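You operate a simulated robot arm through the tools that you are given. There is no shell and no other tool.

You run a simulated two-armed robot. Do the job below in one go: nothing can be reset, and whatever is moved stays where it is left.

JOB
Jog the winder till its counter reads 105 cm.
Fine: brake off and winder switch on to jog; brake on and winder switch off after.

Only the result counts: the job must be done as asked and must still hold three seconds after the hand-in. Knocking over, shifting, dropping, spilling or breaking anything else fails it.

ROBOT AND FRAMES
Two 6-joint arms with two-finger grippers on one trunk that stands fixed in place. Base frame: the origin is at the foot of the trunk, x ahead of it, y to its left, z up. Lengths are in mm, angles in rad, forces in N, time in s.
The left shoulder is at [30, 178, 1138], the right one opposite. Each reaches about 826 mm from its shoulder. Payload 2.54 kg a hand.
Tool frame (each hand has its own): the origin (TCP) lies between the finger pads and is the grasp point; the fingertips stand 30 mm ahead of it; z points along the fingers, y is the line along which they close. The gripper opens to 116 mm. The gripper's body begins 95 mm behind the TCP.
Orientation is that of the tool frame in the base frame, as a unit quaternion [x, y, z, w]. With the fingers straight down and closing along the base's y, the tool's x points along the base's -x, its y along +y and its z along -z.

CONTROLS
- The arms move only by the tool play_rows. It takes "left_series", "right_series" or both (then of equal length, played together; a hand with none holds still); each is a list of rows, each an object (a shift or turn left out is 0, a gripper value left out holds the last) with "linear": the shift along the tool's x, y, z in m, a list of three; "rotation": the turn, a rotation vector about the tool's x, y, z in rad, a list of three; "fingers": the closure in counts, from 0 (fully open) to 255 (shut). In form: [{"linear": [x, y, z], "rotation": [rx, ry, rz], "fingers": fingers}, ...]. A call has 1 to 20 rows; each row is the pose to reach, as a shift and turn from the pose commanded when the call began, along the tool's axes at that moment. A row lasts 0.2 s, in which the tool goes at most 50 mm and 0.15 rad; a call with a longer step from one row to the next is refused whole, and so is a gripper value outside its range. A pose out of reach is approached as far as the arm can. The call stops where the force on the tool passes 90 N (or 10 N more than at its start, if that is more) or the arm is blocked; 0.2 s more then pass. The fingers move at their own pace (about 153 mm/s each) and stop on an object; they squeeze with about 21 N. The grip force told is the motor's: it shows also when the fingers shut on nothing. Time passes only in rows, and 0.2 s behind the last, so rows that repeat a pose let the fingers close. It gives the time, the measured TCP pose, the force on the tool (base axes), the opening and the grip force at its end, in the units of the frame above (readings bear some noise), with the torque about the TCP (base axes, N m) and any sound that the robot's microphone picked up, and new pictures: "views" is both (left out), scene, wrist or none (wrist: the cameras of the hands that moved).
- Cameras (640 x 400 px; columns grow to the right, rows downward): "scene" is now at [48.9, 11.1, 1871.4]; the picture's right is [0.21, -0.98, 0.00], its down [-0.81, -0.18, -0.55] and it looks along [0.54, 0.12, -0.83] (base axes); focal length 359 px, centre (320, 200). "left" rides on the left gripper at [69, 15, -122] in its tool frame; the picture's right is [-0.21, 0.98, 0.00], its down [-0.83, -0.18, -0.53] and it looks along [-0.52, -0.11, 0.85] (tool axes); focal length 251 px, centre (320, 200). "right" rides on the right gripper at [69, -15, -122] in its tool frame; the picture's right is [0.21, 0.98, 0.00], its down [-0.83, 0.18, -0.53] and it looks along [-0.52, 0.11, 0.85] (tool axes); focal length 251 px, centre (320, 200). There is no depth. A picture from a camera that has moved, and an enlarged one, comes with that camera's place and axes in the base frame and with its lens. The place of the scene camera against the robot may be out by one fixed shift of up to 25 mm in any direction.
- move_column(by): slides the trunk up (or, below 0, down) by that many mm; the arms and the scene camera ride with it, the base frame stays. It gives what a move gives, with no picture.
- turn_head(pan, tilt): turns the head with the scene camera to pan (to the left, within 2.496 rad either way) and tilt (down, from -0.506 to 1.204), counted from straight ahead of the robot. It gives what a move gives, and a new picture of the scene camera.
- close_up(camera, box): a new picture of the part [left, top, right, bottom] of that camera's present view, enlarged. No time passes.
- job_done(): hands the job in; it is judged then, once.

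Nothing tells you positions but the pictures and the camera data. Unless the task says otherwise, let go and move clear before handing in.

The tools are called after "Emit:" as name(argument=value, ...) on one line, values as JSON. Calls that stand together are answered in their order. play_rows: Moves the arms, as the interface text tells. Its arguments: {"type":"object","properties":{"left_series":{"type":"array","items":{"type":"object","properties":{"linear":{"type":"array","items":{"type":"number"}},"rotation":{"type":"array","items":{"type":"number"}},"fingers":{"type":"number"}}}},"right_series":{"type":"array","items":{"type":"object","properties":{"linear":{"type":"array","items":{"type":"number"}},"rotation":{"type":"array","items":{"type":"number"}},"fingers":{"type":"number"}}}},"views":{"type":"string","enum":["both","scene","wrist","none"]}},"required":[]} The other tools are called the same way: move_column (by) slides the trunk up or down; turn_head (pan, tilt) turns the head that bears the scene camera; close_up (camera, box) takes an enlarged picture of a part of a camera's view; job_done () hands the job in.

At the start:

```text
time_s: 0.0
left_tool_pos: [439.9, 189.5, 1306.1]
left_tcp_rot: [0.0, 1.0, 0.0, 0.0]
left_force: [-0.8, 0.8, -0.1]
left_torque: [0.0, -0.01, 0.0]
left_gripper_width: 115.8
left_grip_force: 0.2
right_tool_pos: [476.1, -159.3, 1233.3]
right_tcp_rot: [0.0, 1.0, 0.0, 0.0]
right_force: [0.5, -0.4, -0.4]
right_torque: [0.01, -0.05, 0.01]
right_gripper_width: 116.2
right_grip_force: 0.1
trunk travel left (down, up): [-350.0, 190.0]
head pan, tilt: [0.215, 0.984]
```

scene: 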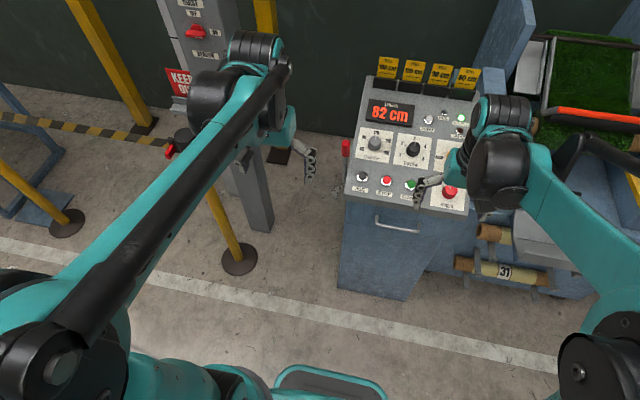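
right: 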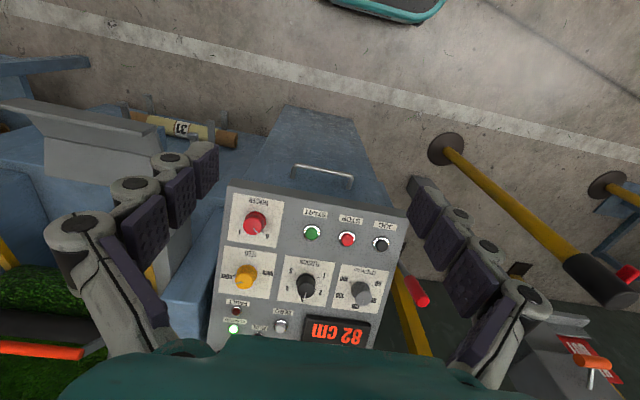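
left: 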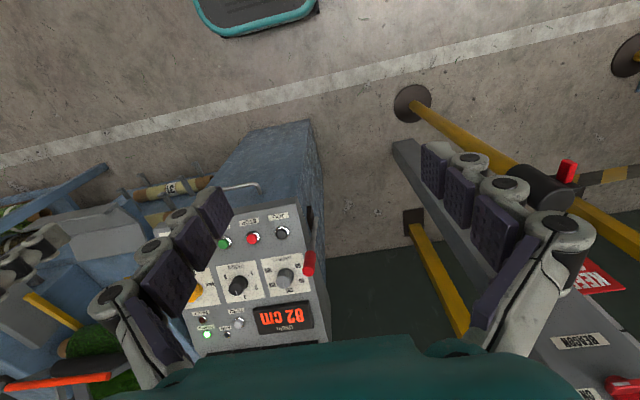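

I see a control desk with a counter reading 82 cm, knobs and push buttons, a red side lever, and a post with switches at left. I'll look closer at the panel and the post before moving.

Emit:
close_up(camera="scene", box=[330, 50, 490, 150])

Emit:
close_up(camera="scene", box=[330, 120, 490, 220])

Emit:
close_up(camera="right", box=[200, 170, 440, 350])

Emit:
close_up(camera="scene", box=[140, 0, 300, 100])

```text
4.00 times, centred on (410, 100) of scene
camera zoom: at [48.9, 11.1, 1871.4], right [0.21, -0.98, 0.0], down [-0.81, -0.18, -0.55], along [0.54, 0.12, -0.83], focal length 1437 px, centre (-40, 600)
```

zoom: 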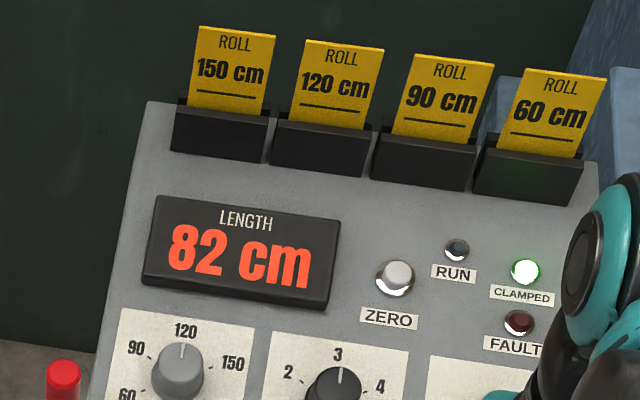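

```text
4.00 times, centred on (410, 170) of scene
camera zoom: at [48.9, 11.1, 1871.4], right [0.21, -0.98, 0.0], down [-0.81, -0.18, -0.55], along [0.54, 0.12, -0.83], focal length 1437 px, centre (-40, 320)
```

zoom: 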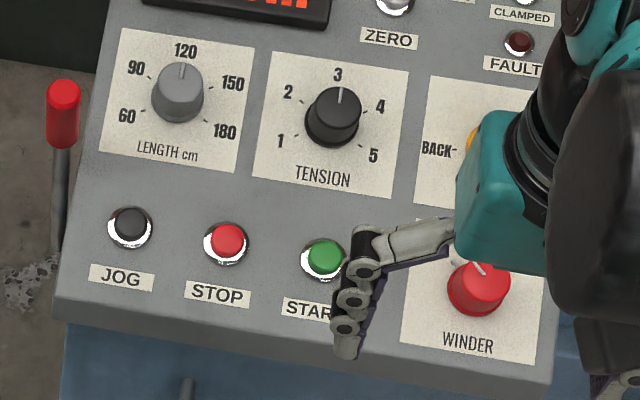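

```text
2.22 times, centred on (320, 260) of right
camera zoom: at [407.2, -174.5, 1356.1], right [-0.21, 0.98, 0.0], down [0.83, 0.18, 0.53], along [0.52, 0.11, -0.85], focal length 559 px, centre (320, 67)
```

zoom: 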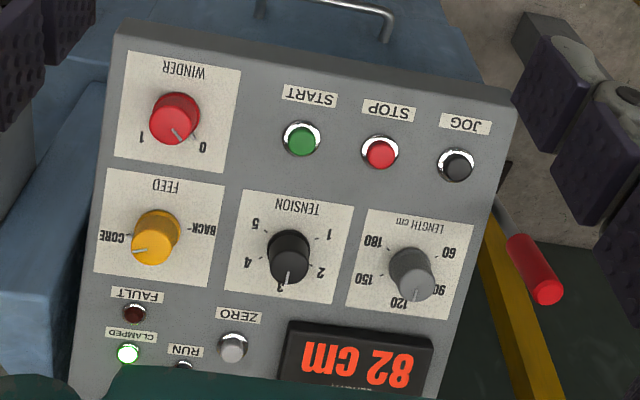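

```text
4.00 times, centred on (220, 50) of scene
camera zoom: at [48.9, 11.1, 1871.4], right [0.21, -0.98, 0.0], down [-0.81, -0.18, -0.55], along [0.54, 0.12, -0.83], focal length 1437 px, centre (720, 800)
```

zoom: 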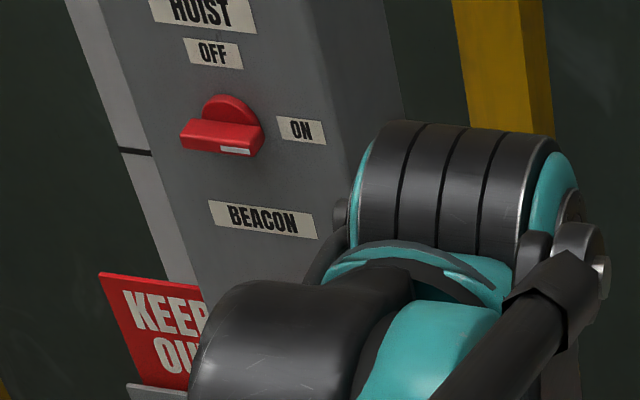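

The desk has a WINDER 0/1 selector, a FEED CORE/BACK selector, JOG/STOP/START buttons, a LENGTH dial, and a red side lever that could be the brake; "CLAMPED" is lit. I'll look around to confirm what the brake is.

Emit:
turn_head(pan=-0.35, tilt=0.8)

Emit:
turn_head(pan=0.7, tilt=0.7)

Emit:
turn_head(pan=0.1, tilt=0.6)

```text
time_s: 1.0
left_tool_pos: [439.7, 189.3, 1306.4]
left_tcp_rot: [0.0, 1.0, 0.0, 0.0]
left_force: [0.5, 1.4, 0.4]
left_torque: [-0.02, 0.02, -0.01]
left_gripper_width: 116.0
left_grip_force: 0.0
right_tool_pos: [474.8, -157.7, 1234.0]
right_tcp_rot: [0.0, 1.0, 0.0, 0.0]
right_force: [-0.2, 0.6, 0.6]
right_torque: [0.0, -0.01, 0.0]
right_gripper_width: 115.9
right_grip_force: 0.1
trunk travel left (down, up): [-350.0, 190.0]
head pan, tilt: [-0.351, 0.799]
camera scene: at [55.6, -31.5, 1885.3], right [-0.34, -0.94, 0.0], down [-0.67, 0.25, -0.7], along [0.65, -0.24, -0.72], focal length 359 px, centre (320, 200)
```

scene: 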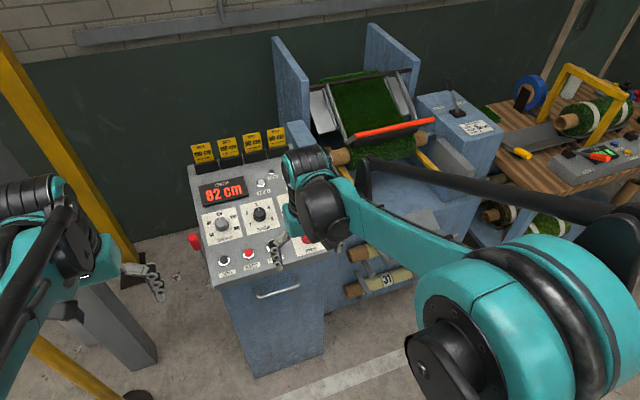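

```text
time_s: 2.3
left_tool_pos: [439.6, 188.7, 1306.3]
left_tcp_rot: [0.0, 1.0, 0.0, -0.001]
left_force: [0.3, 0.3, -0.4]
left_torque: [-0.01, 0.02, 0.02]
left_gripper_width: 116.4
left_grip_force: 0.0
right_tool_pos: [476.1, -158.7, 1234.7]
right_tcp_rot: [-0.001, 1.0, 0.0, 0.0]
right_force: [-0.3, 0.4, -0.7]
right_torque: [-0.01, 0.04, -0.04]
right_gripper_width: 115.9
right_grip_force: 0.0
trunk travel left (down, up): [-350.0, 190.0]
head pan, tilt: [0.7, 0.7]
camera scene: at [44.9, 50.7, 1893.6], right [0.64, -0.77, 0.0], down [-0.49, -0.41, -0.76], along [0.59, 0.49, -0.64], focal length 359 px, centre (320, 200)
```

scene: 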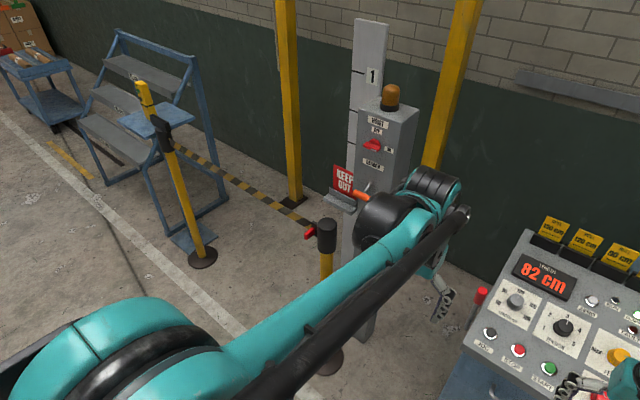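

```text
time_s: 3.3
left_tool_pos: [440.6, 188.9, 1305.6]
left_tcp_rot: [0.0, 1.0, 0.0, -0.001]
left_force: [-0.6, 0.2, -0.4]
left_torque: [0.03, -0.01, 0.01]
left_gripper_width: 116.1
left_grip_force: 0.1
right_tool_pos: [476.1, -159.4, 1233.6]
right_tcp_rot: [0.0, 1.0, 0.0, -0.001]
right_force: [0.1, 0.6, 0.7]
right_torque: [0.0, 0.04, -0.01]
right_gripper_width: 116.0
right_grip_force: 0.0
trunk travel left (down, up): [-350.0, 190.0]
head pan, tilt: [0.099, 0.6]
camera scene: at [67.8, 5.0, 1902.2], right [0.1, -0.99, 0.0], down [-0.56, -0.06, -0.82], along [0.82, 0.08, -0.57], focal length 359 px, centre (320, 200)
```

scene: 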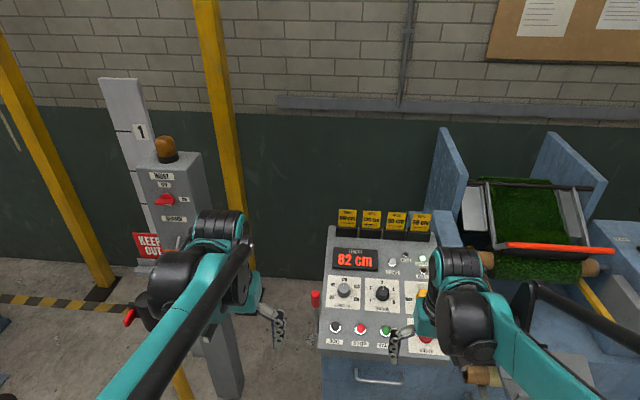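

There is also a black-handled lever with a label on a blue pedestal right of the machine, besides the red lever on the desk's left. I'll zoom in on those.

Emit:
turn_head(pan=-0.6, tilt=0.65)

Emit:
close_up(camera="scene", box=[240, 50, 480, 200])

Emit:
close_up(camera="scene", box=[400, 30, 640, 180])

Emit:
close_up(camera="scene", box=[60, 100, 300, 250])

```text
time_s: 4.3
left_tool_pos: [440.2, 188.4, 1305.2]
left_tcp_rot: [-0.001, 1.0, 0.0, 0.0]
left_force: [0.2, 0.4, 0.5]
left_torque: [0.0, 0.02, 0.03]
left_gripper_width: 115.8
left_grip_force: 0.0
right_tool_pos: [476.4, -158.5, 1234.2]
right_tcp_rot: [0.0, 1.0, 0.001, 0.0]
right_force: [-0.6, 0.0, 0.1]
right_torque: [0.01, 0.0, -0.01]
right_gripper_width: 116.1
right_grip_force: 0.0
trunk travel left (down, up): [-350.0, 190.0]
head pan, tilt: [-0.6, 0.649]
camera scene: at [51.6, -52.9, 1897.9], right [-0.56, -0.83, 0.0], down [-0.5, 0.34, -0.8], along [0.66, -0.45, -0.6], focal length 359 px, centre (320, 200)
```

scene: 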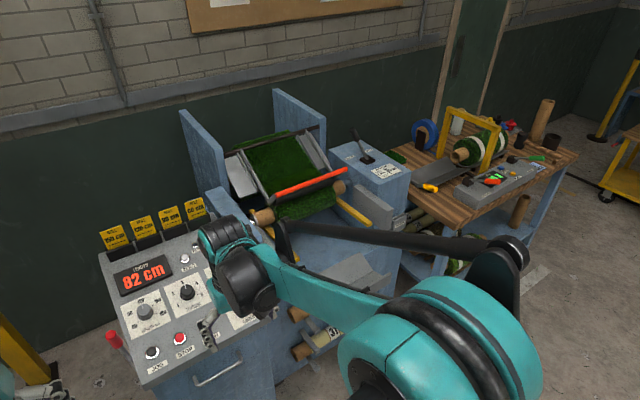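

```text
2.67 times, centred on (360, 125) of scene
camera zoom: at [51.6, -52.9, 1897.9], right [-0.56, -0.83, 0.0], down [-0.5, 0.34, -0.8], along [0.66, -0.45, -0.6], focal length 958 px, centre (213, 400)
```

zoom: 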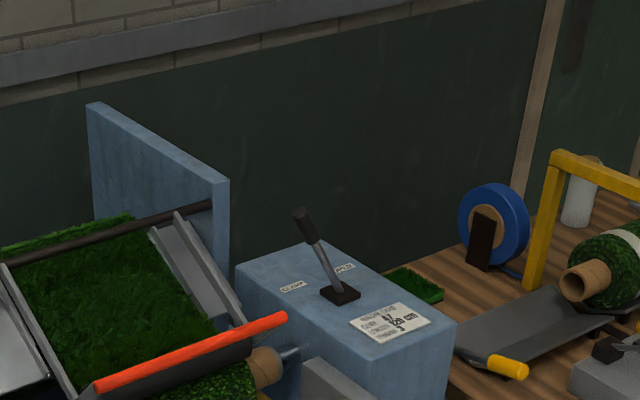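

```text
2.67 times, centred on (520, 105) of scene
camera zoom: at [51.6, -52.9, 1897.9], right [-0.56, -0.83, 0.0], down [-0.5, 0.34, -0.8], along [0.66, -0.45, -0.6], focal length 958 px, centre (-213, 453)
```

zoom: 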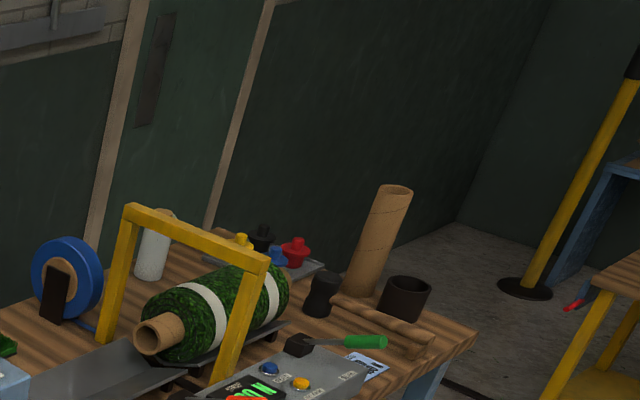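

```text
2.67 times, centred on (180, 175) of scene
camera zoom: at [51.6, -52.9, 1897.9], right [-0.56, -0.83, 0.0], down [-0.5, 0.34, -0.8], along [0.66, -0.45, -0.6], focal length 958 px, centre (693, 267)
```

zoom: 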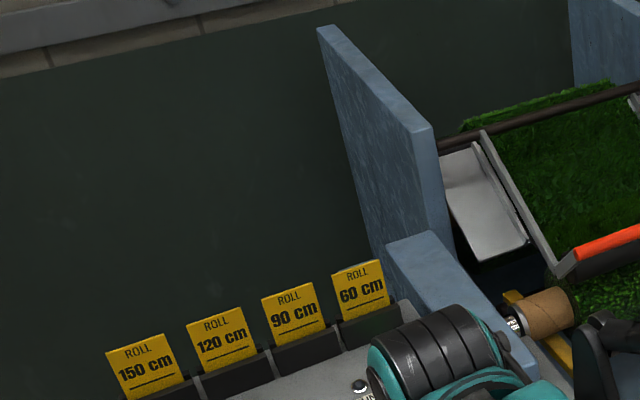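

The pedestal lever seems labelled CLAMP/OPEN and carries a card; the red lever on the desk's left is likely the brake. I'll zoom further on both to read their labels.

Emit:
close_up(camera="scene", box=[335, 120, 415, 185])

Emit:
close_up(camera="scene", box=[80, 310, 160, 370])

Emit:
close_up(camera="left", box=[260, 180, 360, 300])

Emit:
close_up(camera="right", box=[360, 200, 480, 340])

```text
6.15 times, centred on (375, 152) of scene
camera zoom: at [51.6, -52.9, 1897.9], right [-0.56, -0.83, 0.0], down [-0.5, 0.34, -0.8], along [0.66, -0.45, -0.6], focal length 2210 px, centre (-18, 492)
```

zoom: 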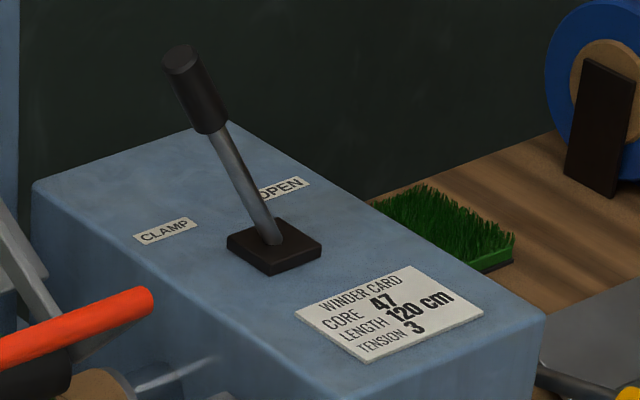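

```text
6.67 times, centred on (120, 340) of scene
camera zoom: at [51.6, -52.9, 1897.9], right [-0.56, -0.83, 0.0], down [-0.5, 0.34, -0.8], along [0.66, -0.45, -0.6], focal length 2395 px, centre (1653, -733)
```

zoom: 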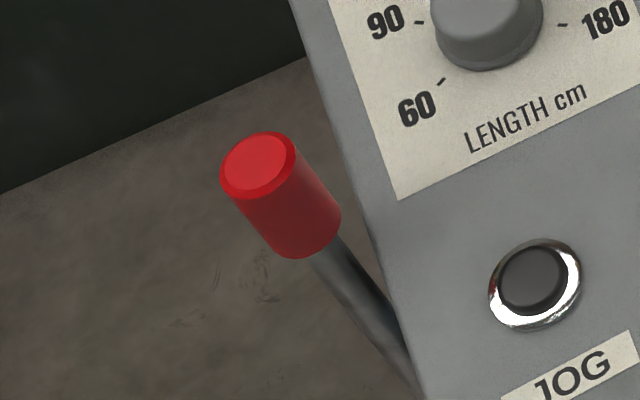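

```text
3.33 times, centred on (310, 240) of left
camera zoom: at [371.7, 203.1, 1428.8], right [0.21, 0.98, 0.0], down [0.83, -0.18, 0.53], along [0.52, -0.11, -0.85], focal length 838 px, centre (353, 67)
```

zoom: 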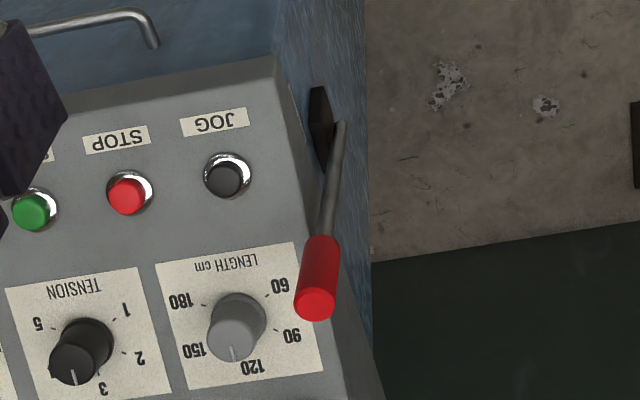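

```text
2.86 times, centred on (420, 270) of right
camera zoom: at [407.2, -174.5, 1356.1], right [-0.21, 0.98, 0.0], down [0.83, 0.18, 0.53], along [0.52, 0.11, -0.85], focal length 718 px, centre (34, 0)
```

zoom: 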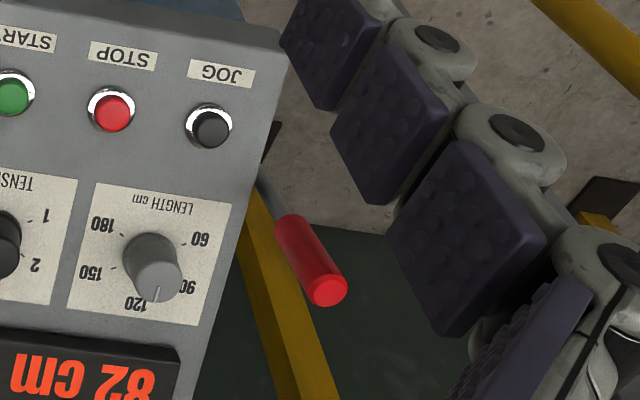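

The winder selector is at 0 and FEED at CORE. I place JOG near [736, 30, 953] and the red lever's tip near [763, 96, 1061], with its pivot low on the desk's left face. I'll swing the left hand out to the left of the desk, facing right, to read any labels by that lever.

Emit:
play_rows(left_series=[{"linear": [-0.0236, 0.0128, 0.0096], "rotation": [0, 0, 0.1428]}, {"linear": [-0.0473, 0.0256, 0.0193], "rotation": [0, 0, 0.2856]}, {"linear": [-0.0709, 0.0385, 0.0289], "rotation": [0, 0, 0.4284]}, {"linear": [-0.0945, 0.0513, 0.0385], "rotation": [0, 0, 0.5712]}, {"linear": [-0.1182, 0.0641, 0.0482], "rotation": [0, 0, 0.714]}, {"linear": [-0.1418, 0.0769, 0.0578], "rotation": [0, 0, 0.8568]}, {"linear": [-0.1655, 0.0897, 0.0675], "rotation": [0, 0, 0.9996]}, {"linear": [-0.1891, 0.1025, 0.0771], "rotation": [0, 0, 1.1424]}, {"linear": [-0.2127, 0.1154, 0.0867], "rotation": [0, 0, 1.2852]}, {"linear": [-0.2364, 0.1282, 0.0964], "rotation": [0, 0, 1.428]}, {"linear": [-0.26, 0.141, 0.106], "rotation": [0, 0, 1.5708]}], views="both")

```text
time_s: 6.8
left_tool_pos: [702.5, 330.3, 1198.6]
left_tcp_rot: [0.708, 0.706, 0.0, -0.001]
left_force: [0.0, 0.4, 0.2]
left_torque: [0.0, 0.06, 0.01]
left_gripper_width: 116.0
left_grip_force: 0.1
right_tool_pos: [477.3, -158.5, 1232.8]
right_tcp_rot: [0.001, 1.0, 0.0, -0.001]
right_force: [0.4, -0.3, -0.3]
right_torque: [-0.04, 0.02, 0.0]
right_gripper_width: 115.9
right_grip_force: 0.0
trunk travel left (down, up): [-350.0, 190.0]
head pan, tilt: [-0.6, 0.649]
camera scene: at [53.7, -51.8, 1897.9], right [-0.56, -0.83, 0.0], down [-0.5, 0.34, -0.8], along [0.66, -0.45, -0.61], focal length 359 px, centre (320, 200)
camera left: at [718.1, 398.7, 1321.9], right [0.98, -0.22, 0.0], down [-0.18, -0.82, 0.53], along [-0.12, -0.52, -0.85], focal length 251 px, centre (320, 200)
```

scene: 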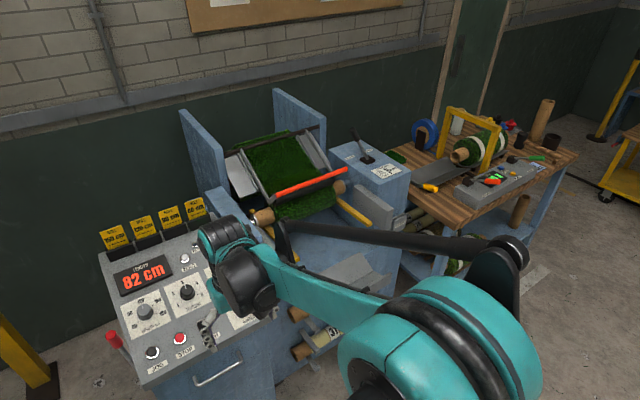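
left: 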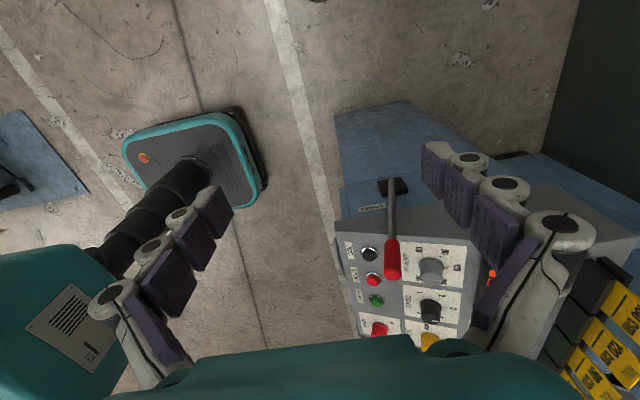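

The left camera now shows the red lever with its pivot plate and a label beside it. I'll enlarge that.

Emit:
close_up(camera="left", box=[320, 160, 480, 290])

Emit:
close_up(camera="left", box=[345, 165, 425, 230])

```text
3.08 times, centred on (400, 225) of left
camera zoom: at [718.1, 398.7, 1321.9], right [0.98, -0.22, 0.0], down [-0.18, -0.82, 0.53], along [-0.12, -0.52, -0.85], focal length 774 px, centre (74, 123)
```

zoom: 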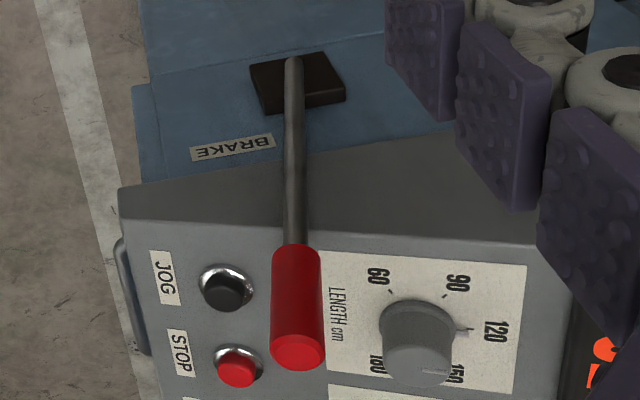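

```text
6.15 times, centred on (385, 198) of left
camera zoom: at [718.1, 398.7, 1321.9], right [0.98, -0.22, 0.0], down [-0.18, -0.82, 0.53], along [-0.12, -0.52, -0.85], focal length 1547 px, centre (-80, 215)
```

zoom: 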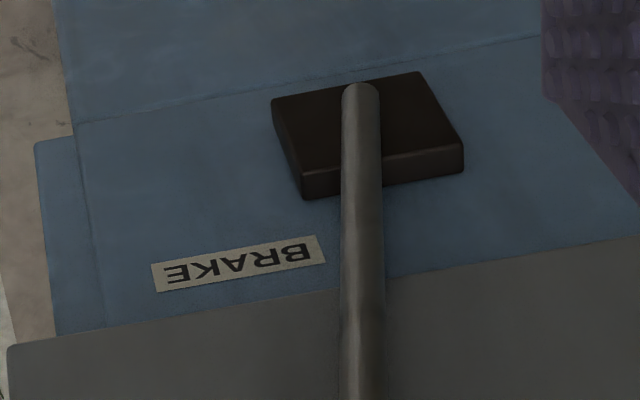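

The lever is confirmed as the BRAKE: it pivots near [817, 96, 801] and leans about 12° toward the robot, toward the BRAKE label, so off should be away from the robot. I'll bring the left hand back square, then pitch it forward, so the fingers can grip the handle sideways (along y).

Emit:
play_rows(left_series=[{"linear": [-0.02, -0.0011, 0.0026], "rotation": [0, 0, -0.1428]}, {"linear": [-0.04, -0.0023, 0.0052], "rotation": [0, 0, -0.2856]}, {"linear": [-0.06, -0.0034, 0.0078], "rotation": [0, 0, -0.4284]}, {"linear": [-0.08, -0.0045, 0.0104], "rotation": [0, 0, -0.5712]}, {"linear": [-0.1, -0.0057, 0.013], "rotation": [0, 0, -0.714]}, {"linear": [-0.12, -0.0068, 0.0156], "rotation": [0, 0, -0.8568]}, {"linear": [-0.14, -0.008, 0.0182], "rotation": [0, 0, -0.9996]}, {"linear": [-0.16, -0.0091, 0.0208], "rotation": [0, 0, -1.1424]}, {"linear": [-0.18, -0.0102, 0.0234], "rotation": [0, 0, -1.2852]}, {"linear": [-0.2, -0.0114, 0.026], "rotation": [0, 0, -1.428]}, {"linear": [-0.22, -0.0125, 0.0286], "rotation": [0, 0, -1.5708]}], views="none")

Emit:
play_rows(left_series=[{"linear": [-0.005, -0.003, 0.012], "rotation": [0, -0.15, 0]}, {"linear": [-0.01, -0.006, 0.024], "rotation": [0, -0.3, 0]}, {"linear": [-0.015, -0.01, 0.036], "rotation": [0, -0.45, 0]}, {"linear": [-0.021, -0.014, 0.047], "rotation": [0, -0.6, 0]}], views="both")

Emit:
turn_head(pan=0.1, tilt=0.85)

```text
time_s: 9.2
left_tool_pos: [686.2, 108.7, 1173.0]
left_tcp_rot: [-0.001, 1.0, 0.0, 0.0]
left_force: [0.6, -0.4, 0.3]
left_torque: [0.0, 0.0, 0.03]
left_gripper_width: 116.0
left_grip_force: 0.0
right_tool_pos: [475.3, -160.2, 1234.2]
right_tcp_rot: [0.0, 1.0, 0.0, 0.0]
right_force: [-0.6, -0.3, 0.2]
right_torque: [-0.01, -0.02, 0.05]
right_gripper_width: 116.1
right_grip_force: 0.0
trunk travel left (down, up): [-350.0, 190.0]
head pan, tilt: [-0.6, 0.649]
```

```text
time_s: 10.2
left_tool_pos: [708.5, 97.5, 1124.8]
left_tcp_rot: [0.0, 0.955, 0.0, 0.296]
left_force: [0.4, -0.9, -0.7]
left_torque: [0.0, 0.02, -0.01]
left_gripper_width: 116.0
left_grip_force: 0.0
right_tool_pos: [477.0, -157.7, 1234.6]
right_tcp_rot: [0.0, 1.0, 0.001, 0.0]
right_force: [-0.1, 0.2, -0.8]
right_torque: [0.02, 0.03, 0.01]
right_gripper_width: 116.0
right_grip_force: 0.0
trunk travel left (down, up): [-350.0, 190.0]
head pan, tilt: [-0.6, 0.649]
camera scene: at [51.4, -53.2, 1897.9], right [-0.56, -0.83, 0.0], down [-0.5, 0.34, -0.8], along [0.66, -0.45, -0.6], focal length 359 px, centre (320, 200)
camera left: at [583.1, 111.0, 1187.1], right [0.18, 0.98, 0.12], down [0.38, -0.18, 0.91], along [0.91, -0.11, -0.4], focal length 251 px, centre (320, 200)
```

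scene: 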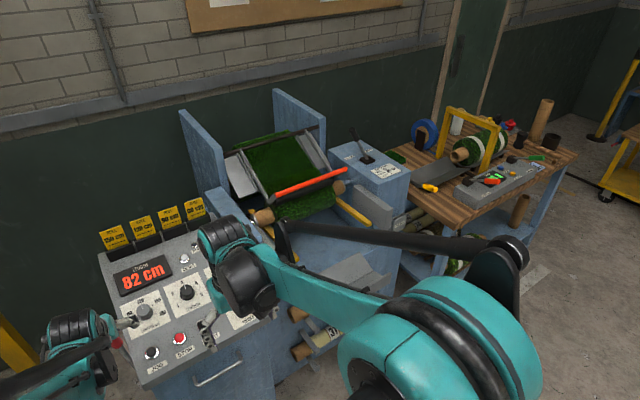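
left: 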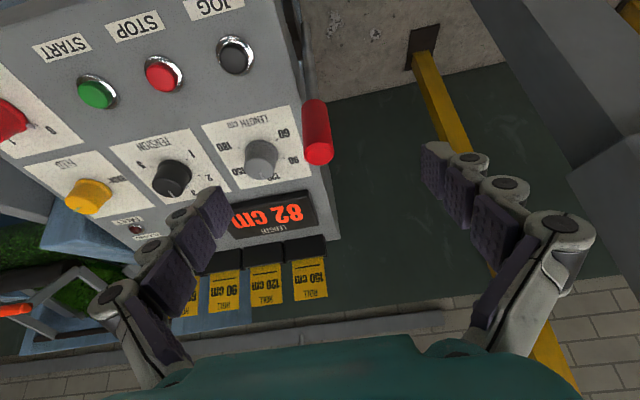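

```text
time_s: 11.2
left_tool_pos: [708.0, 97.7, 1124.9]
left_tcp_rot: [0.0, 0.955, 0.0, 0.295]
left_force: [-0.3, 1.1, 0.1]
left_torque: [-0.01, 0.03, -0.01]
left_gripper_width: 115.9
left_grip_force: 0.1
right_tool_pos: [477.4, -159.2, 1234.1]
right_tcp_rot: [-0.001, 1.0, -0.001, 0.0]
right_force: [-0.1, 0.5, 0.2]
right_torque: [0.03, -0.03, -0.03]
right_gripper_width: 116.3
right_grip_force: 0.0
trunk travel left (down, up): [-350.0, 190.0]
head pan, tilt: [0.099, 0.85]
camera scene: at [57.8, 3.8, 1881.3], right [0.1, -1.0, 0.0], down [-0.75, -0.07, -0.66], along [0.66, 0.07, -0.75], focal length 359 px, centre (320, 200)
```

scene: 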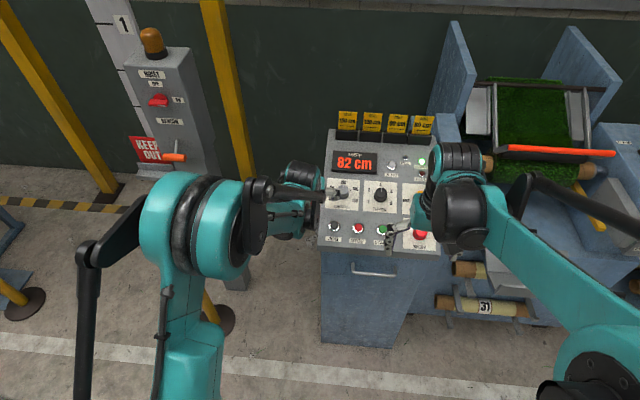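

The handle tip is at about [764, 96, 1061] and the left hand is lined up behind it, open. I'll advance 100 mm along the fingers to straddle the handle and look.

Emit:
play_rows(left_series=[{"linear": [0, 0, 0.03]}, {"linear": [0, -0.001, 0.06]}, {"linear": [0, -0.0015, 0.085]}, {"linear": [0, -0.0015, 0.1]}], views="wrist")

```text
time_s: 12.2
left_tool_pos: [765.8, 92.7, 1041.6]
left_tcp_rot: [0.001, 0.956, 0.0, 0.295]
left_force: [0.5, 0.0, -1.5]
left_torque: [0.01, -0.03, 0.02]
left_gripper_width: 115.8
left_grip_force: 0.0
right_tool_pos: [477.5, -159.4, 1234.1]
right_tcp_rot: [-0.001, 1.0, 0.0, 0.0]
right_force: [0.7, 0.4, 0.4]
right_torque: [-0.02, 0.02, -0.01]
right_gripper_width: 116.2
right_grip_force: 0.1
trunk travel left (down, up): [-350.0, 190.0]
head pan, tilt: [0.099, 0.85]
camera left: at [640.8, 107.0, 1105.0], right [0.18, 0.98, 0.12], down [0.38, -0.18, 0.91], along [0.91, -0.11, -0.4], focal length 251 px, centre (320, 200)
```

left: 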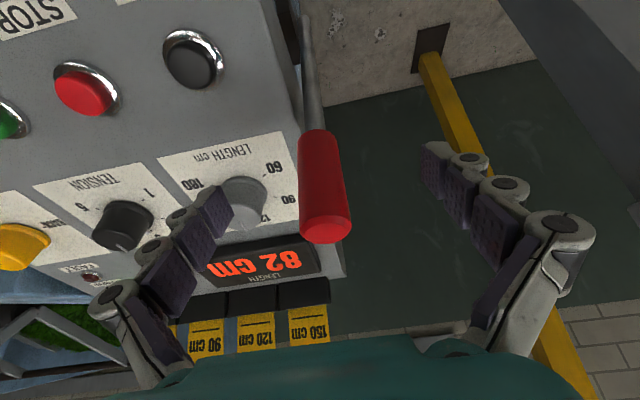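

The handle sits between the fingers, roughly centred. I'll shift a couple of mm and close on it.

Emit:
play_rows(left_series=[{"linear": [0, 0.003, 0], "fingers": 0}, {"linear": [0, 0.003, 0], "fingers": 255}, {"linear": [0, 0.003, 0], "fingers": 255}, {"linear": [0, 0.003, 0], "fingers": 255}, {"linear": [0, 0.003, 0], "fingers": 255}], views="wrist")

```text
time_s: 13.4
left_tool_pos: [764.8, 94.1, 1043.4]
left_tcp_rot: [0.001, 0.955, 0.0, 0.296]
left_force: [-1.0, -11.1, 0.0]
left_torque: [-0.4, 0.0, -0.14]
left_gripper_width: 24.8
left_grip_force: 45.0
right_tool_pos: [476.5, -160.3, 1234.4]
right_tcp_rot: [0.0, 1.0, 0.002, 0.0]
right_force: [-0.2, -1.1, -0.6]
right_torque: [-0.02, -0.06, 0.0]
right_gripper_width: 116.0
right_grip_force: 0.1
trunk travel left (down, up): [-350.0, 190.0]
head pan, tilt: [0.099, 0.85]
camera left: at [639.7, 108.4, 1105.5], right [0.18, 0.98, 0.12], down [0.38, -0.18, 0.91], along [0.91, -0.12, -0.4], focal length 251 px, centre (320, 200)
```

left: 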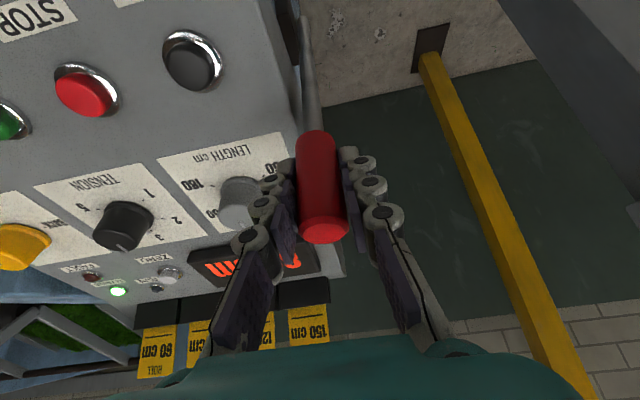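

I have a grip on the handle (25 mm wide). I'll push it gently away from the robot along its arc, a few degrees first, and read the force.

Emit:
play_rows(left_series=[{"linear": [-0.006, -0.002, 0.0028], "fingers": 255}, {"linear": [-0.0123, -0.002, 0.0055]}, {"linear": [-0.018, -0.002, 0.0085]}, {"linear": [-0.0238, -0.002, 0.0113]}], views="wrist")

```text
time_s: 14.4
left_tool_pos: [789.7, 94.2, 1047.0]
left_tcp_rot: [0.0, 0.955, 0.001, 0.297]
left_force: [-7.3, -9.3, 4.7]
left_torque: [-0.25, 1.12, -0.03]
left_gripper_width: 24.7
left_grip_force: 45.2
right_tool_pos: [475.0, -160.0, 1234.5]
right_tcp_rot: [-0.001, 1.0, 0.001, 0.001]
right_force: [-0.6, 0.4, 0.1]
right_torque: [0.0, -0.02, 0.03]
right_gripper_width: 116.0
right_grip_force: 0.1
trunk travel left (down, up): [-350.0, 190.0]
head pan, tilt: [0.099, 0.85]
camera left: at [665.6, 108.2, 1109.1], right [0.18, 0.98, 0.12], down [0.38, -0.18, 0.91], along [0.91, -0.11, -0.4], focal length 251 px, centre (320, 200)
```

left: 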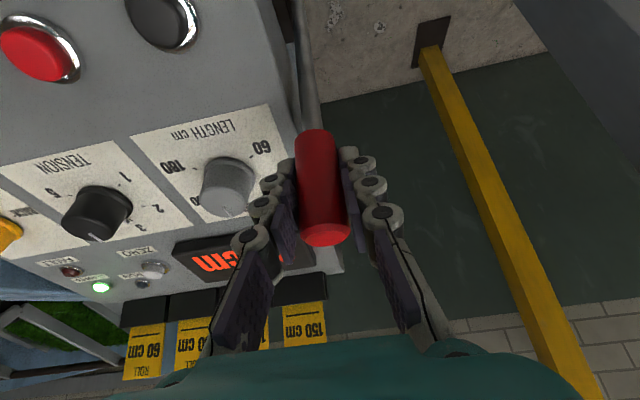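

The lever moves freely with a few newtons. I'll carry on along the arc, past vertical.

Emit:
play_rows(left_series=[{"linear": [-0.0113, 0, 0.0064]}, {"linear": [-0.0222, 0, 0.0135]}, {"linear": [-0.0327, 0, 0.0211]}, {"linear": [-0.0427, 0, 0.0293]}], views="wrist")

```text
time_s: 15.4
left_tool_pos: [844.5, 94.1, 1045.3]
left_tcp_rot: [0.001, 0.955, 0.0, 0.296]
left_force: [-1.3, -11.7, 1.1]
left_torque: [-0.17, 0.86, -0.02]
left_gripper_width: 24.6
left_grip_force: 44.8
right_tool_pos: [475.4, -160.5, 1233.2]
right_tcp_rot: [0.0, 1.0, 0.0, -0.001]
right_force: [0.9, 0.4, -1.0]
right_torque: [-0.01, -0.02, -0.02]
right_gripper_width: 115.9
right_grip_force: 0.0
trunk travel left (down, up): [-350.0, 190.0]
head pan, tilt: [0.099, 0.85]
camera left: at [718.2, 108.2, 1108.7], right [0.18, 0.98, 0.12], down [0.38, -0.18, 0.91], along [0.91, -0.11, -0.4], focal length 251 px, centre (320, 200)
```

left: 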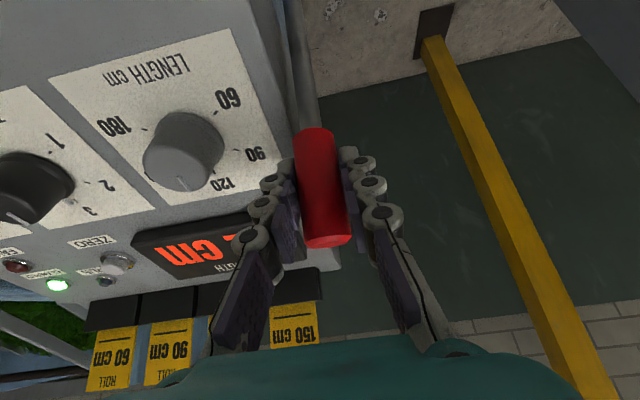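

Still moving freely with no stop reached. I'll continue in small steps watching for the end stop.

Emit:
play_rows(left_series=[{"linear": [-0.0096, 0, 0.0086]}, {"linear": [-0.0188, 0, 0.0178]}], views="wrist")

```text
time_s: 16.0
left_tool_pos: [866.0, 93.9, 1042.5]
left_tcp_rot: [0.001, 0.955, -0.001, 0.296]
left_force: [-7.7, -14.3, 3.6]
left_torque: [-0.08, 1.05, 0.0]
left_gripper_width: 24.6
left_grip_force: 44.9
right_tool_pos: [474.0, -161.1, 1234.6]
right_tcp_rot: [0.0, 1.0, 0.001, 0.001]
right_force: [-0.3, -0.4, 0.4]
right_torque: [0.02, 0.01, -0.01]
right_gripper_width: 116.1
right_grip_force: 0.0
trunk travel left (down, up): [-350.0, 190.0]
head pan, tilt: [0.099, 0.85]
camera left: at [742.0, 108.3, 1104.6], right [0.18, 0.98, 0.12], down [0.38, -0.18, 0.91], along [0.91, -0.12, -0.4], focal length 251 px, centre (320, 200)
```

left: 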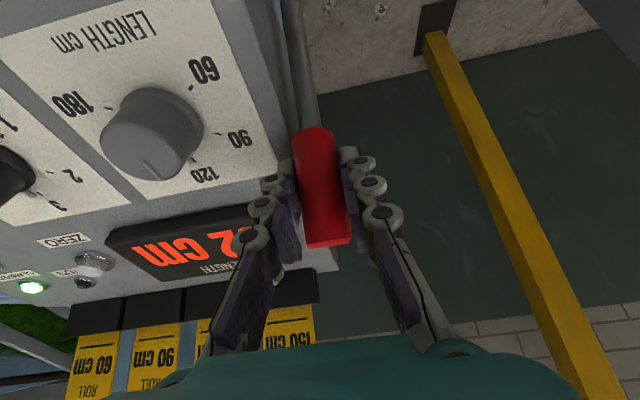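

The lever is now about 12° past vertical with low force. I'll nudge 1–3° more to find the stop.

Emit:
play_rows(left_series=[{"linear": [-0.0029, -0.002, 0.0032]}, {"linear": [-0.0058, -0.003, 0.0064]}, {"linear": [-0.0087, -0.003, 0.0096]}], views="wrist")

```text
time_s: 16.8
left_tool_pos: [880.8, 93.7, 1040.6]
left_tcp_rot: [0.0, 0.955, 0.001, 0.297]
left_force: [-18.4, -0.7, 4.8]
left_torque: [0.0, 0.49, 0.01]
left_gripper_width: 24.4
left_grip_force: 45.3
right_tool_pos: [474.3, -158.1, 1235.4]
right_tcp_rot: [0.0, 1.0, 0.0, 0.002]
right_force: [-0.8, -0.2, 0.0]
right_torque: [-0.01, 0.02, -0.03]
right_gripper_width: 115.9
right_grip_force: 0.0
trunk travel left (down, up): [-350.0, 190.0]
head pan, tilt: [0.099, 0.85]
camera left: at [755.2, 108.0, 1102.6], right [0.18, 0.98, 0.12], down [0.38, -0.18, 0.91], along [0.91, -0.11, -0.4], focal length 251 px, centre (320, 200)
```

left: 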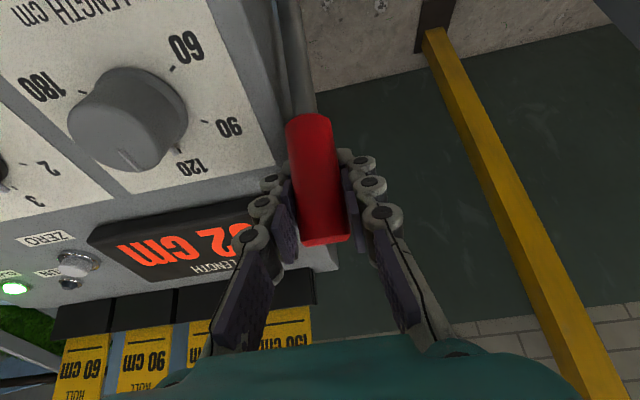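

Force rose to about 18 N and the handle began to slip in the fingers, so the lever is at its far stop. I'll open, back out, and check it stays and what lights show.

Emit:
play_rows(left_series=[{"linear": [0.003, 0, -0.003], "fingers": 255}, {"linear": [0.003, 0, -0.003], "fingers": 0}, {"linear": [0.003, 0, -0.003], "fingers": 0}, {"linear": [0.003, 0, -0.003], "fingers": 0}, {"linear": [0.003, 0, -0.04], "fingers": 0}, {"linear": [0.003, 0, -0.08]}, {"linear": [0.003, 0, -0.12]}, {"linear": [0.003, 0, -0.16]}], views="both")

Emit:
close_up(camera="scene", box=[310, 100, 470, 260])

Emit:
close_up(camera="left", box=[0, 0, 400, 250])

```text
time_s: 18.6
left_tool_pos: [786.6, 94.2, 1172.5]
left_tcp_rot: [0.0, 0.955, 0.001, 0.296]
left_force: [-0.3, 0.5, 0.6]
left_torque: [0.03, 0.0, -0.03]
left_gripper_width: 116.0
left_grip_force: 0.1
right_tool_pos: [474.9, -159.1, 1235.3]
right_tcp_rot: [0.0, 1.0, 0.0, 0.001]
right_force: [-0.1, 0.2, 1.1]
right_torque: [-0.02, -0.03, -0.02]
right_gripper_width: 116.0
right_grip_force: 0.0
trunk travel left (down, up): [-350.0, 190.0]
head pan, tilt: [0.099, 0.85]
camera scene: at [55.1, 3.7, 1881.4], right [0.1, -1.0, 0.0], down [-0.75, -0.07, -0.66], along [0.66, 0.07, -0.75], focal length 359 px, centre (320, 200)
camera left: at [662.4, 107.7, 1235.1], right [0.18, 0.98, 0.12], down [0.38, -0.18, 0.91], along [0.91, -0.11, -0.4], focal length 251 px, centre (320, 200)
```

scene: 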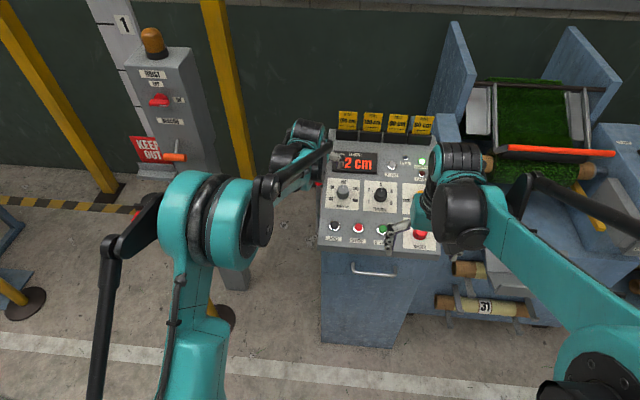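
left: 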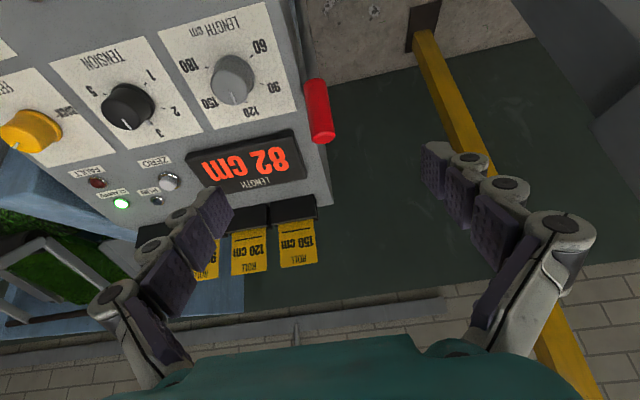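

```text
2.50 times, centred on (390, 180) of scene
camera zoom: at [55.1, 3.7, 1881.4], right [0.1, -1.0, 0.0], down [-0.75, -0.07, -0.66], along [0.66, 0.07, -0.75], focal length 898 px, centre (145, 250)
```

zoom: 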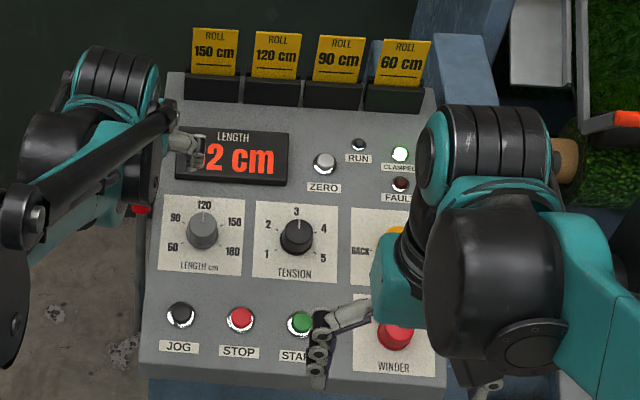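

```text
1.60 times, centred on (200, 125) of left
camera zoom: at [662.4, 107.7, 1235.1], right [0.18, 0.98, 0.12], down [0.38, -0.18, 0.91], along [0.91, -0.11, -0.4], focal length 402 px, centre (512, 320)
```

zoom: 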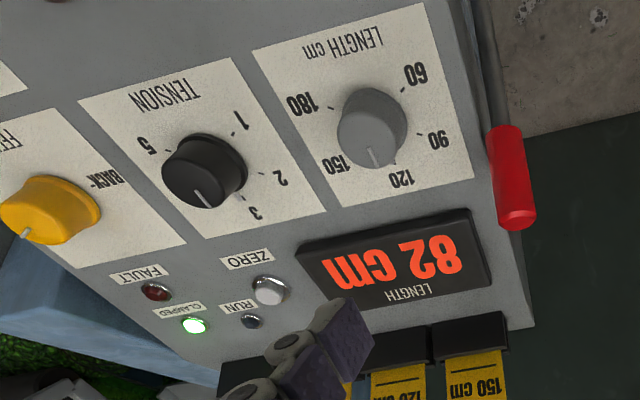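

The brake lever stays at the far stop, lever off; CLAMPED still lit and no fault. Next I'll pull the left hand clear and bring the right hand above the WINDER selector, tilted square to the panel (about 19.5°), to look at it.

Emit:
play_rows(left_series=[{"linear": [0.023, 0.018, -0.021]}, {"linear": [0.046, 0.035, -0.043]}, {"linear": [0.069, 0.053, -0.064]}, {"linear": [0.092, 0.071, -0.085]}, {"linear": [0.115, 0.088, -0.107]}, {"linear": [0.138, 0.106, -0.128]}, {"linear": [0.138, 0.106, -0.128]}], right_series=[{"linear": [-0.0306, -0.0113, 0.0233], "rotation": [0, -0.0486, 0]}, {"linear": [-0.0611, -0.0226, 0.0466], "rotation": [0, -0.0971, 0]}, {"linear": [-0.0917, -0.0339, 0.0699], "rotation": [0, -0.1457, 0]}, {"linear": [-0.1223, -0.0451, 0.0931], "rotation": [0, -0.1943, 0]}, {"linear": [-0.1529, -0.0564, 0.1164], "rotation": [0, -0.2429, 0]}, {"linear": [-0.1834, -0.0677, 0.1397], "rotation": [0, -0.2914, 0]}, {"linear": [-0.214, -0.079, 0.163], "rotation": [0, -0.34, 0]}], views="both")

Emit:
close_up(camera="right", box=[160, 0, 480, 200])

```text
time_s: 20.2
left_tool_pos: [605.2, 199.0, 1197.9]
left_tcp_rot: [0.0, 0.955, 0.001, 0.295]
left_force: [0.2, -0.3, -0.2]
left_torque: [0.04, 0.06, 0.01]
left_gripper_width: 116.2
left_grip_force: 0.1
right_tool_pos: [692.5, -240.1, 1068.9]
right_tcp_rot: [0.0, 0.986, -0.001, 0.168]
right_force: [1.1, -0.2, 1.0]
right_torque: [0.04, 0.02, 0.02]
right_gripper_width: 115.7
right_grip_force: 0.1
trunk travel left (down, up): [-350.0, 190.0]
head pan, tilt: [0.099, 0.85]
camera scene: at [61.5, 2.5, 1881.2], right [0.1, -1.0, 0.0], down [-0.75, -0.07, -0.66], along [0.66, 0.07, -0.75], focal length 359 px, centre (320, 200)
camera right: at [586.3, -255.7, 1161.5], right [-0.2, 0.98, -0.07], down [0.6, 0.18, 0.78], along [0.77, 0.12, -0.62], focal length 251 px, centre (320, 200)
camera left: at [480.1, 212.3, 1260.3], right [0.18, 0.98, 0.12], down [0.38, -0.18, 0.91], along [0.91, -0.11, -0.41], focal length 251 px, centre (320, 200)
```

scene: 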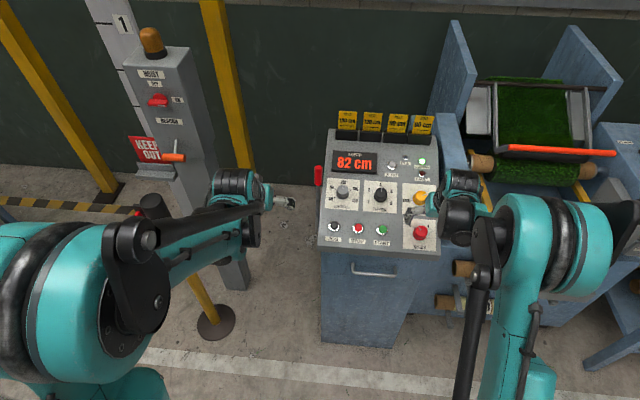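
right: 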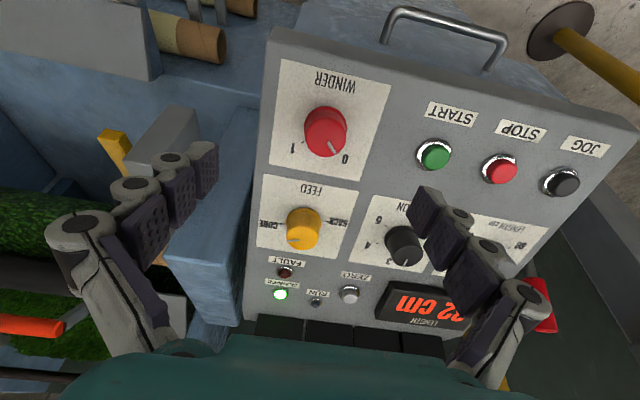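
left: 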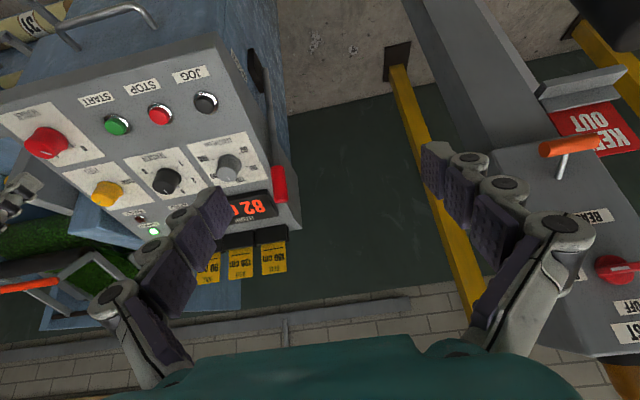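

```text
2.00 times, centred on (320, 100) of right
camera zoom: at [586.3, -255.7, 1161.5], right [-0.2, 0.98, -0.07], down [0.6, 0.18, 0.78], along [0.77, 0.12, -0.62], focal length 503 px, centre (320, 400)
```

zoom: 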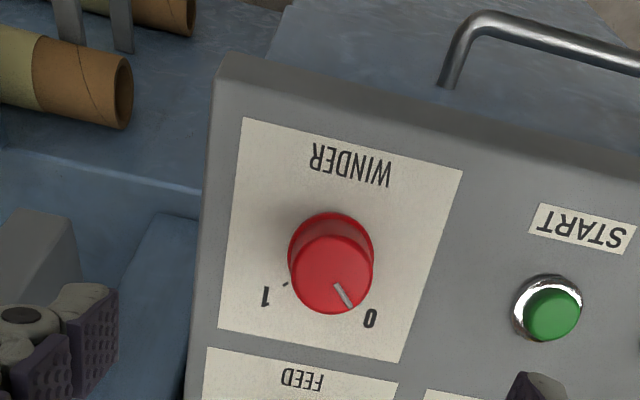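

The WINDER selector is a round red knob based near [737, -233, 944], pointing at 0; position 1 is a 90° clockwise turn. I'll yaw the right hand -45°, part-close to about 66 mm and come down to 85 mm above the panel for a check.

Emit:
play_rows(right_series=[{"linear": [0, 0.0011, 0.008], "rotation": [0, 0, -0.131], "fingers": 110}, {"linear": [0, 0.0023, 0.016], "rotation": [0, 0, -0.262]}, {"linear": [0, 0.0034, 0.024], "rotation": [0, 0, -0.393]}, {"linear": [0, 0.0045, 0.032], "rotation": [0, 0, -0.524]}, {"linear": [0, 0.0057, 0.04], "rotation": [0, 0, -0.655]}, {"linear": [0, 0.0068, 0.0475], "rotation": [0, 0, -0.785]}], views="both")

Emit:
close_up(camera="scene", box=[370, 160, 490, 260])

```text
time_s: 21.6
left_tool_pos: [602.7, 198.6, 1199.3]
left_tcp_rot: [0.0, 0.956, 0.0, 0.295]
left_force: [0.0, 0.8, -0.7]
left_torque: [0.01, -0.03, 0.03]
left_gripper_width: 115.8
left_grip_force: 0.0
right_tool_pos: [707.1, -230.7, 1026.1]
right_tcp_rot: [-0.378, 0.91, -0.065, 0.156]
right_force: [0.5, 0.4, -0.7]
right_torque: [0.02, 0.01, 0.03]
right_gripper_width: 66.1
right_grip_force: 0.2
trunk travel left (down, up): [-350.0, 190.0]
head pan, tilt: [0.099, 0.85]
camera scene: at [58.5, 3.7, 1881.3], right [0.1, -1.0, 0.0], down [-0.75, -0.07, -0.66], along [0.66, 0.07, -0.75], focal length 359 px, centre (320, 200)
camera right: at [630.4, -290.9, 1128.2], right [-0.8, 0.54, -0.28], down [0.25, 0.71, 0.65], along [0.55, 0.45, -0.7], focal length 251 px, centre (320, 200)
```

scene: 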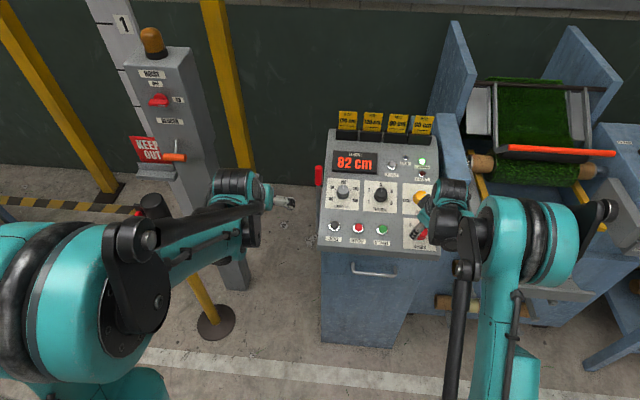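
right: 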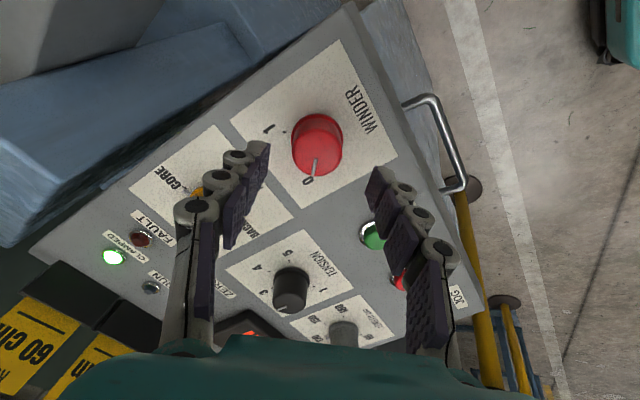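

```text
4.00 times, centred on (430, 210) of scene
camera zoom: at [58.5, 3.7, 1881.3], right [0.1, -1.0, 0.0], down [-0.75, -0.07, -0.66], along [0.66, 0.07, -0.75], focal length 1437 px, centre (-120, 160)
```

zoom: 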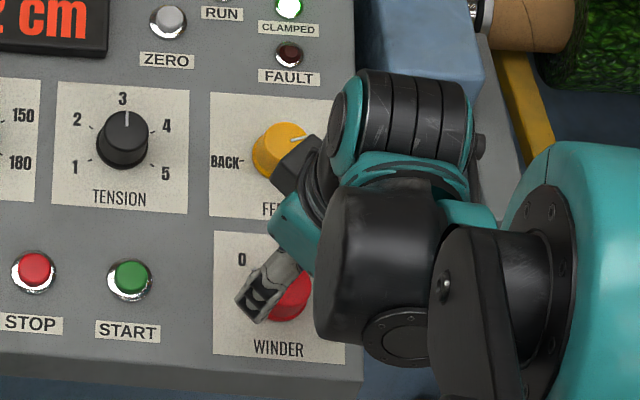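

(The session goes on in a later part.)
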